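You operate a simulated robot arm through the tools that you are given. There is no shell and no other tool. Be economical: measure what you need, move in short steps, check, and stop when the job is done.

Carry out the task below with a simulated robot arm. There is one attempt and no reset: what you move stays moved.

TASK
Press the shaker start key three times.

It is judged by the outcome, as a careful person would: the job done as asked, and still so three seconds after it is handed in. It fails if anything else is knocked over, pushed out of place, dropped, spilled or broken.

THE ROBOT
A 6-joint arm with a two-finger parallel gripper, fixed in place. Base frame: the origin is at the foot of the arm, x ahead of it, y to its left, z up. Lengths are in mm, angles in rad, forces in N, time in s.
Its first joint turns from -1.222 to 1.222 rad. Payload 1.9 kg.
Tool frame: the origin (TCP) lies between the finger pads and is the grasp point; the fingertips stand 23 mm ahead of it; z points along the fingers, y is the line along which they close. The gripper opens to 94 mm. The fingers are 38 mm wide and 10 mm thick; the gripper's body (54 by 96 mm) begins 39 mm behind the TCP.
Orientation is that of the tool frame in the base frame, as a unit quaternion [x, y, z, w]. With the fingers straight down and closing along the base's y, the tool's x points along the base's -x, its y along +y and its z along -z.

THE INTERFACE
- The arm moves only by the tool drive_tool. Its argument "deltas" is one flat list of numbers, 7 for each row, row after row: the finger opening in cm, from 0 to 9.4, then the shift along the tool's x, y, z in units of 25 mm (1.0 is 25 mm), then the turn, a rotation vector about the tool's x, y, z in units of 4 degrees (1.0 is 4 degrees). In form: [fingers, tx, ty, tz, wx, wy, wz, fingers, tx, ty, tz, wx, wy, wz, ...]. A call has 1 to 10 rows; each row shifts and turns the commanded pose from where the row before left it, along the tool's axes as they then stand. A call with a number of a shift or a turn outside -1 to 1 is refused whole. A row lasts 0.2 s, in which the tool goes at most 50 mm and 0.15 rad; a call with a longer step from one row to the next is refused whole, and so is a gripper value outside its range. A pose out of reach is approached as far as the arm can. The call stops where the force on the tool passes 40 N (or 10 N more than at its start, if that is more) or the arm is blocked; 0.2 s more then pass. The fingers move at their own pace (about 108 mm/s each) and stop on an object; they squeeze with about 34 N. The grip force told is the motor's: it shows also when the fingers shut on nothing. Time passes only in rows, and 0.2 s behind the last, so rows that do not move let the fingers close. It gives the time, the measured TCP pose, the force on the tool (base axes), the opening and the grip force at its end, in the units of the frame above (readings bear some noise).
- Cameras (640 x 400 px; columns grow to the right, rows downward): "scene" is fixed at [65.4, 314, 449.1]; the picture's right is [-0.70, -0.71, 0.00], its down [-0.25, 0.25, -0.94] and it looks along [0.67, -0.66, -0.35] (base axes); focal length 326 px, centre (320, 200). "wrist" rides on the gripper at [-39, 0, -44] in the tool frame; the picture's right is [0.00, -1.00, 0.00], its down [0.97, 0.00, -0.24] and it looks along [0.24, 0.00, 0.97] (tool axes); focal length 218 px, centre (320, 200).
- snapshot(camera): a new picture of that camera. No time passes.
- probe_pixels(camera, pixels): for up to 12 pixels [column, row] of the newest picture of that camera ("zoom" is the newest enlarged one), the place [x, y, z] in the base frame of the surface seen there, good to about 2 mm. No time passes.
- zoom(camera, box): a new picture of the part [left, top, right, bottom] of that camera's present view, enlarged. No time passes.
- job_done(): hands the job in; it is judged then, once.

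Work in short steps. Measure before you move; look again where a grasp or a placing could have gone wrong, and mend it. You have 60 turns and 22 pictures in all, the two below and enlarged ones among them. Open the gripper and draw the arm clear of the work before you hand the job in, unless the task says otherwise; then end with one line.

The tools are called after "Request:" as name(argument=value, ...) on one line, values as JSON. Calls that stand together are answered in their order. drive_tool: Moves the arm, as the interface text tells. Its arguments: {"type":"object","properties":{"deltas":{"type":"array"}},"required":["deltas"]} The other tools are called the same way: snapshot (camera) takes a picture; probe_pixels (camera, pixels) gives the place of the surface under pixels of a picture; zoom (camera, box) takes an enlarged picture of a part of a camera's view; job_done () hands the job in.

At the start:

```text
clock: 0.0
tcp_pos: [275.9, -14.0, 366.7]
tcp_rot: [0.0, 1.0, 0.0, 0.0]
ft_force: [0.8, -0.4, -0.3]
opening: 94.1
grip_force: 0.0
```

scene: 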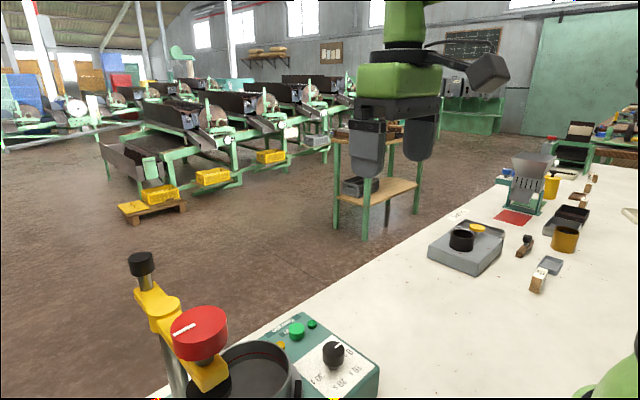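
wrist: 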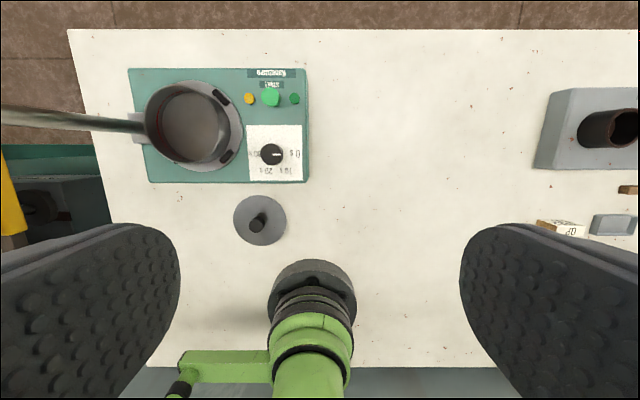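

I see a shaker with a green button near wrist pixel (270,97) labelled "START". I'll zoom in to read the labels.

Request:
zoom(camera="wrist", box=[220, 60, 320, 122])

Request:
zoom(camera="scene", box=[120, 240, 390, 400])

Request:
probe_pixels(camera="wrist", pixels=[[270, 97], [294, 98], [250, 98], [271, 152], [282, 110], [190, 110], [215, 80], [165, 125], [300, 75], [60, 117]])

Request:
probe_pixels(camera="scene", pixels=[[297, 328], [297, 337], [312, 323], [281, 345], [334, 348], [141, 256], [200, 320], [265, 350], [290, 325]])

```text
6.40 times, centred on (270, 91) of wrist
```

zoom: 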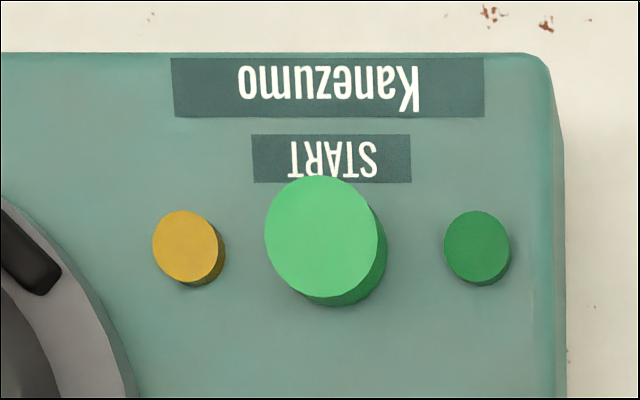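

```text
2.37 times, centred on (255, 320) of scene
```

zoom: 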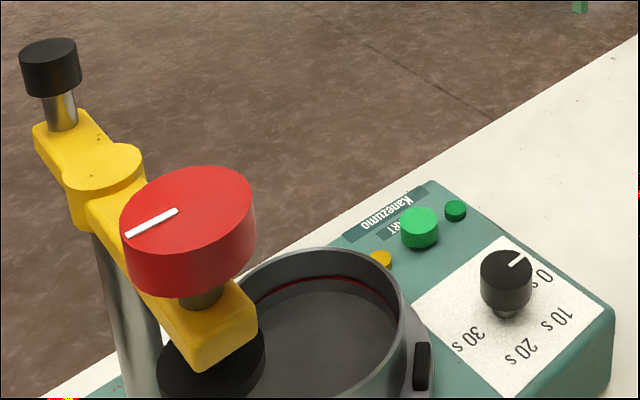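

```text
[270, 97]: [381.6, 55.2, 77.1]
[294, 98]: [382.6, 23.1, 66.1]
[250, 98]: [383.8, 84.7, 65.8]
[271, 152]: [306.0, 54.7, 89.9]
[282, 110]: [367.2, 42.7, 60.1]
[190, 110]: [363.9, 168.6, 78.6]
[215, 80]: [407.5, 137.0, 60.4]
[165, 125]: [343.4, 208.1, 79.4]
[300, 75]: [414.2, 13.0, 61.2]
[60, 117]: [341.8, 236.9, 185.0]
```

```text
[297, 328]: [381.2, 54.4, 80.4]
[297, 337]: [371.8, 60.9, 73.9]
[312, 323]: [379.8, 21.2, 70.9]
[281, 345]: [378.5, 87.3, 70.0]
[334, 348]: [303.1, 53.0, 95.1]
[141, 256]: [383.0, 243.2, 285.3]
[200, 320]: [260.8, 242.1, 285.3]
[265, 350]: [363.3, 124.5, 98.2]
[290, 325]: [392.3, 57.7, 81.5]
```

The labelled START key is the large green button at about (381, 55, 79). The small green and amber ones to either side are separate. I'll close the fingers and move above it while staying high, then check the heights again.

Request:
drive_tool(deltas=[0, -0.84, 0.55, 0, 0, 0, 0, 0, -0.84, 0.55, 0, 0, 0, 0, 0, -0.84, 0.55, 0, 0, 0, 0, 0, -0.84, 0.55, 0, 0, 0, 0, 0, -0.84, 0.55, 0, 0, 0, 0, 0, 0, 0, 0, 0, 0, 0, 0, 0, 0, 0, 0, 0, 0])

Request:
probe_pixels(camera="scene", pixels=[[324, 316], [305, 341], [350, 370], [400, 330], [340, 300], [365, 360], [294, 326], [303, 329], [292, 332], [298, 325]])

```text
clock: 1.6
tcp_pos: [380.2, 56.1, 365.2]
tcp_rot: [0.0, 1.0, 0.001, 0.0]
ft_force: [-0.5, 0.8, -0.1]
opening: 0.1
grip_force: 34.2
```

```text
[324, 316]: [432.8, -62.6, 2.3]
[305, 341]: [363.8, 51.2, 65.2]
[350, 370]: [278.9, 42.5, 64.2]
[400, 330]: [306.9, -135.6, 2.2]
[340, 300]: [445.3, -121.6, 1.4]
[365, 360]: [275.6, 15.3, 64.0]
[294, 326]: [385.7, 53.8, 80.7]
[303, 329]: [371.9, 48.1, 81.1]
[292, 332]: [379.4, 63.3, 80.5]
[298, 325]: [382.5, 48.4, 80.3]
```

The panel is at z≈64 and the key top at z≈80.5, centred near (380, 55). I'll go down until the tip is about 20 mm above it.

Request:
drive_tool(deltas=[0, 0, 0, 0.96, 0, 0, 0, 0, 0, 0, 0.96, 0, 0, 0, 0, 0, 0, 0.96, 0, 0, 0, 0, 0, 0, 0.96, 0, 0, 0, 0, 0, 0, 0.96, 0, 0, 0, 0, 0, 0, 0.96, 0, 0, 0, 0, 0, 0, 0.96, 0, 0, 0, 0, 0, 0, 0.96, 0, 0, 0, 0, 0, 0, 0.96, 0, 0, 0, 0, 0, 0, 0.96, 0, 0, 0])

Request:
zoom(camera="scene", box=[200, 250, 400, 400])

Request:
snapshot(camera="wrist")

```text
clock: 3.8
tcp_pos: [380.4, 53.5, 126.3]
tcp_rot: [0.0, 1.0, 0.001, 0.0]
ft_force: [-0.2, 0.1, -0.9]
opening: 0.0
grip_force: 34.2
```

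```text
2.67 times, centred on (300, 325) of scene
```

zoom: 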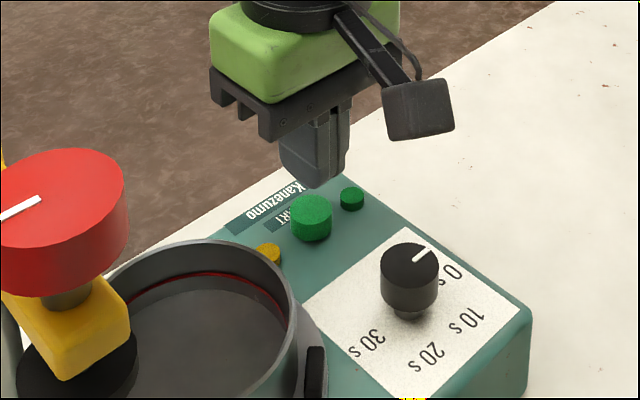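

```text
16 pictures are left
```

wrist: 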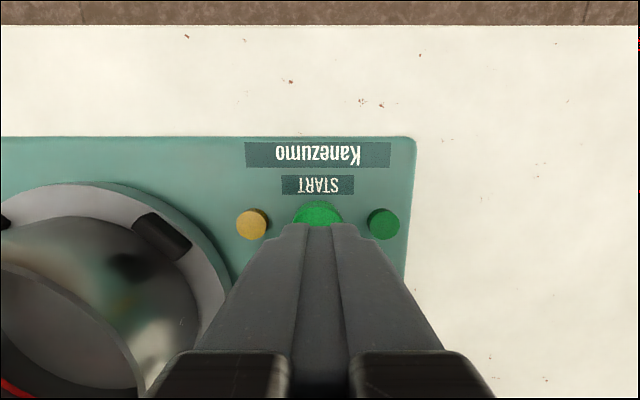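

Aligned over START, with the neighbouring buttons clear on both sides. I'll drop 18 mm, then step down 1 mm at a time to find contact.

Request:
drive_tool(deltas=[0, 0, 0, 0.4, 0, 0, 0, 0, 0, 0, 0.36, 0, 0, 0, 0, 0, 0, 0.04, 0, 0, 0, 0, 0, 0, 0.04, 0, 0, 0, 0, 0, 0, 0.04, 0, 0, 0, 0, 0, 0, 0.04, 0, 0, 0])

```text
clock: 5.2
tcp_pos: [380.1, 53.8, 104.1]
tcp_rot: [0.001, 1.0, 0.0, 0.0]
ft_force: [0.7, -0.2, 0.8]
opening: 0.0
grip_force: 33.9
```

Request:
drive_tool(deltas=[0, 0, 0, 0.04, 0, 0, 0, 0, 0, 0, 0.04, 0, 0, 0])

```text
clock: 5.8
tcp_pos: [380.5, 53.0, 100.9]
tcp_rot: [0.001, 1.0, 0.0, 0.0]
ft_force: [0.8, 0.1, -0.1]
opening: 0.0
grip_force: 33.5
```

No contact force yet with the tip at z≈78–79. I'll keep going in 1 mm steps.

Request:
drive_tool(deltas=[0, 0, 0, 0.04, 0, 0, 0])

Request:
zoom(camera="scene", box=[250, 290, 350, 360])

```text
clock: 6.2
tcp_pos: [379.3, 53.3, 99.6]
tcp_rot: [0.001, 1.0, 0.0, -0.001]
ft_force: [-0.2, 0.3, 0.7]
opening: 0.0
grip_force: 33.9
```

```text
5.71 times, centred on (300, 325) of scene
```

zoom: 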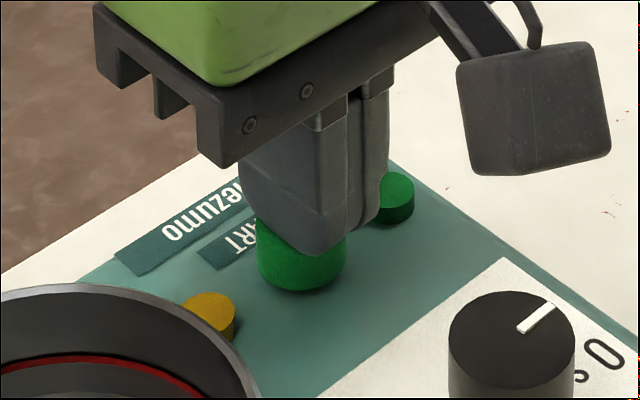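

The tip is right at the key top. I'll go on one step at a time and watch the force.

Request:
drive_tool(deltas=[0, 0, 0, 0.04, 0, 0, 0])

```text
clock: 6.6
tcp_pos: [379.3, 53.8, 99.2]
tcp_rot: [0.0, 1.0, 0.0, 0.0]
ft_force: [-0.6, -0.4, 1.6]
opening: 0.0
grip_force: 34.1
```

Request:
drive_tool(deltas=[0, 0, 0, 0.04, 0, 0, 0])

```text
clock: 7.0
tcp_pos: [381.1, 52.7, 97.9]
tcp_rot: [0.0, 1.0, 0.0, 0.0]
ft_force: [-0.1, 1.1, 2.9]
opening: 0.0
grip_force: 33.4
```

Contact: force is rising, 2.9 N at TCP z≈98. I'll press on.

Request:
drive_tool(deltas=[0, 0, 0, 0.04, 0, 0, 0])

```text
clock: 7.4
tcp_pos: [380.5, 53.7, 96.9]
tcp_rot: [0.0, 1.0, 0.0, 0.0]
ft_force: [-1.1, -0.1, 1.1]
opening: 0.0
grip_force: 33.9
```

Request:
drive_tool(deltas=[0, 0, 0, 0.04, 0, 0, 0])

Request:
zoom(camera="scene", box=[250, 290, 350, 360])

```text
clock: 7.8
tcp_pos: [381.0, 54.4, 96.2]
tcp_rot: [-0.001, 1.0, -0.001, 0.0]
ft_force: [-2.0, -0.6, 3.3]
opening: 0.0
grip_force: 33.7
```

```text
5.71 times, centred on (300, 325) of scene
```

zoom: 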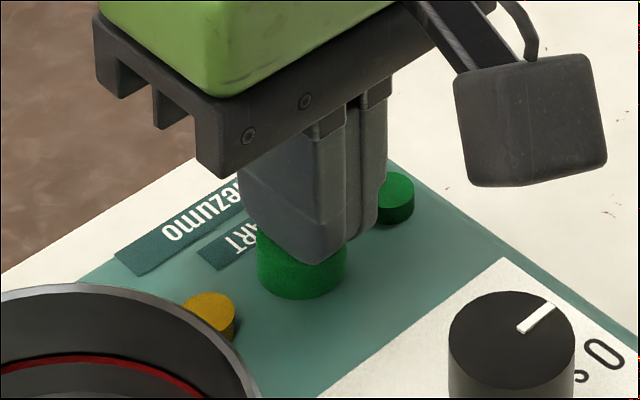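

The key is moving down. I'll continue to the bottom of its travel.

Request:
drive_tool(deltas=[0, 0, 0, 0.04, 0, 0, 0])

```text
clock: 8.2
tcp_pos: [380.9, 53.4, 96.5]
tcp_rot: [0.0, 1.0, 0.0, 0.001]
ft_force: [-1.7, -1.1, 7.6]
opening: 0.2
grip_force: 34.5
```

Request:
drive_tool(deltas=[0, 0, 0, 0.04, 0, 0, 0])

```text
clock: 8.6
tcp_pos: [380.6, 53.2, 95.5]
tcp_rot: [0.0, 1.0, 0.0, 0.001]
ft_force: [-2.2, -3.1, 14.6]
opening: 0.0
grip_force: 33.8
```

The force jumps to 14.6 N with almost no more movement, so the key has bottomed (about 3 mm of travel). I'll release fully and look for any indication.

Request:
drive_tool(deltas=[0, 0, 0, -0.4, 0, 0, 0, 0, 0, 0, 0, 0, 0, 0])

Request:
zoom(camera="scene", box=[200, 250, 400, 400])

```text
clock: 9.2
tcp_pos: [379.7, 55.2, 103.1]
tcp_rot: [0.0, 1.0, 0.0, 0.0]
ft_force: [0.3, 0.0, -0.5]
opening: 0.0
grip_force: 33.9
```

```text
2.67 times, centred on (300, 325) of scene
```

zoom: 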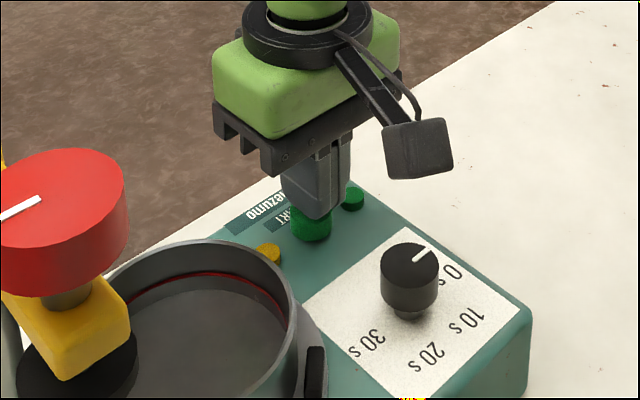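

The key is released and the tip is clear, with no lamp change visible. Second press: same 10 mm stroke, read the force at the bottom.

Request:
drive_tool(deltas=[0, 0, 0, 0.2, 0, 0, 0, 0, 0, 0, 0.1, 0, 0, 0, 0, 0, 0, 0.1, 0, 0, 0, 0, 0, 0, 0, 0, 0, 0])

```text
clock: 10.2
tcp_pos: [380.6, 54.8, 94.6]
tcp_rot: [0.001, 1.0, 0.001, 0.001]
ft_force: [0.4, 5.4, 9.9]
opening: 0.3
grip_force: 34.1
```

Bottomed at about 10 N. I'll release and confirm the key springs back.

Request:
drive_tool(deltas=[0, 0, 0, -0.4, 0, 0, 0, 0, 0, 0, 0, 0, 0, 0])

Request:
zoom(camera="scene", box=[250, 290, 350, 360])

```text
clock: 10.8
tcp_pos: [381.2, 53.5, 104.0]
tcp_rot: [0.0, 1.0, 0.0, 0.0]
ft_force: [1.3, -0.3, 0.0]
opening: 0.0
grip_force: 34.7
```

```text
5.71 times, centred on (300, 325) of scene
```

zoom: 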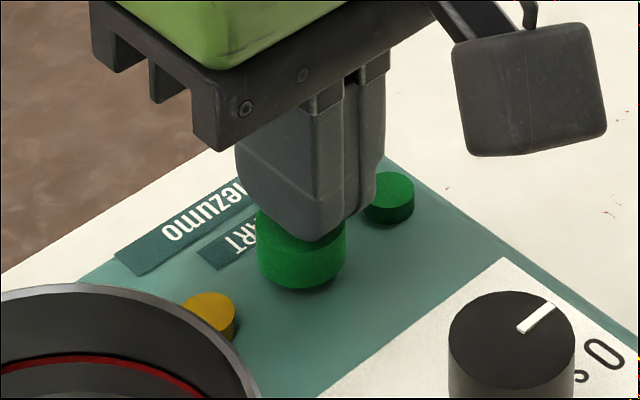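

The key has sprung back: its base edge is at row 290, against about 299 when pressed. Third press, same stroke.

Request:
drive_tool(deltas=[0, 0, 0, 0.2, 0, 0, 0, 0, 0, 0, 0.1, 0, 0, 0, 0, 0, 0, 0.1, 0, 0, 0, 0, 0, 0, 0, 0, 0, 0])

Request:
zoom(camera="scene", box=[250, 290, 350, 360])

```text
clock: 11.8
tcp_pos: [380.6, 53.4, 95.5]
tcp_rot: [-0.001, 1.0, 0.0, 0.0]
ft_force: [-2.1, -2.1, 10.6]
opening: 0.2
grip_force: 34.1
```

```text
5.71 times, centred on (300, 325) of scene
```

zoom: 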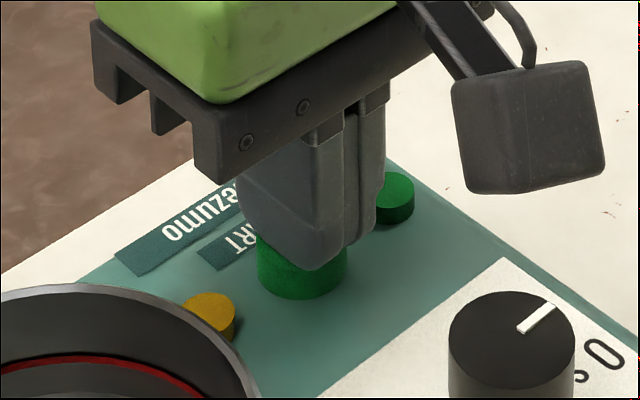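

The third press is at the bottom with 10.6 N. I'll release straight up, and open the gripper only once it is high.

Request:
drive_tool(deltas=[0, 0, 0, -0.4, 0, 0, 0, 0, 0, 0, -1, 0, 0, 0, 0, 0, 0, -1, 0, 0, 0, 0, 0, 0, -1, 0, 0, 0, 0, 0, 0, -1, 0, 0, 0, 0, 0, 0, -1, 0, 0, 0, 0, 0, 0, -1, 0, 0, 0, 9.4, 0, 0, -1, 0, 0, 0, 9.4, 0, 0, -1, 0, 0, 0, 9.4, 0, 0, 0, 0, 0, 0])

Request:
snapshot(camera="scene")

Request:
zoom(camera="scene", box=[200, 250, 400, 400])

```text
clock: 14.0
tcp_pos: [381.1, 53.1, 304.1]
tcp_rot: [-0.001, 1.0, 0.0, 0.001]
ft_force: [0.0, 0.6, -0.6]
opening: 93.6
grip_force: 0.1
```

```text
10 pictures are left
```

scene: 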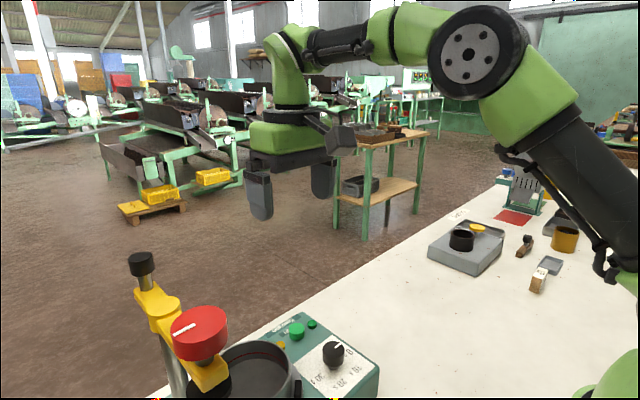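

```text
2.67 times, centred on (300, 325) of scene
```

zoom: 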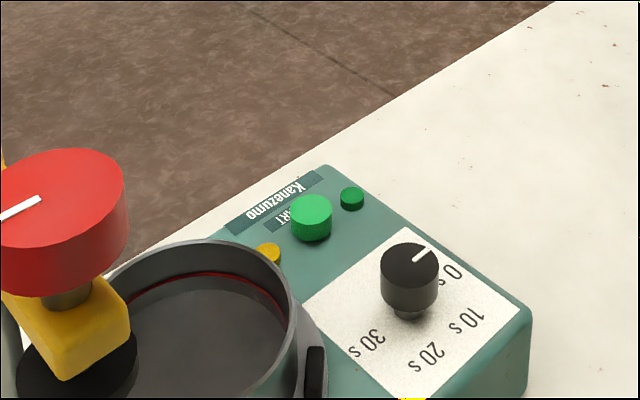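

The key is up, nothing around it has moved, and the arm is clear with the gripper open. Handing in.

Request:
job_done()

```text
The job is handed in.
```

I pressed the shaker's START key three times, each to the bottom of its travel and fully released. No lamp or display changed that would confirm the shaker registered the presses.
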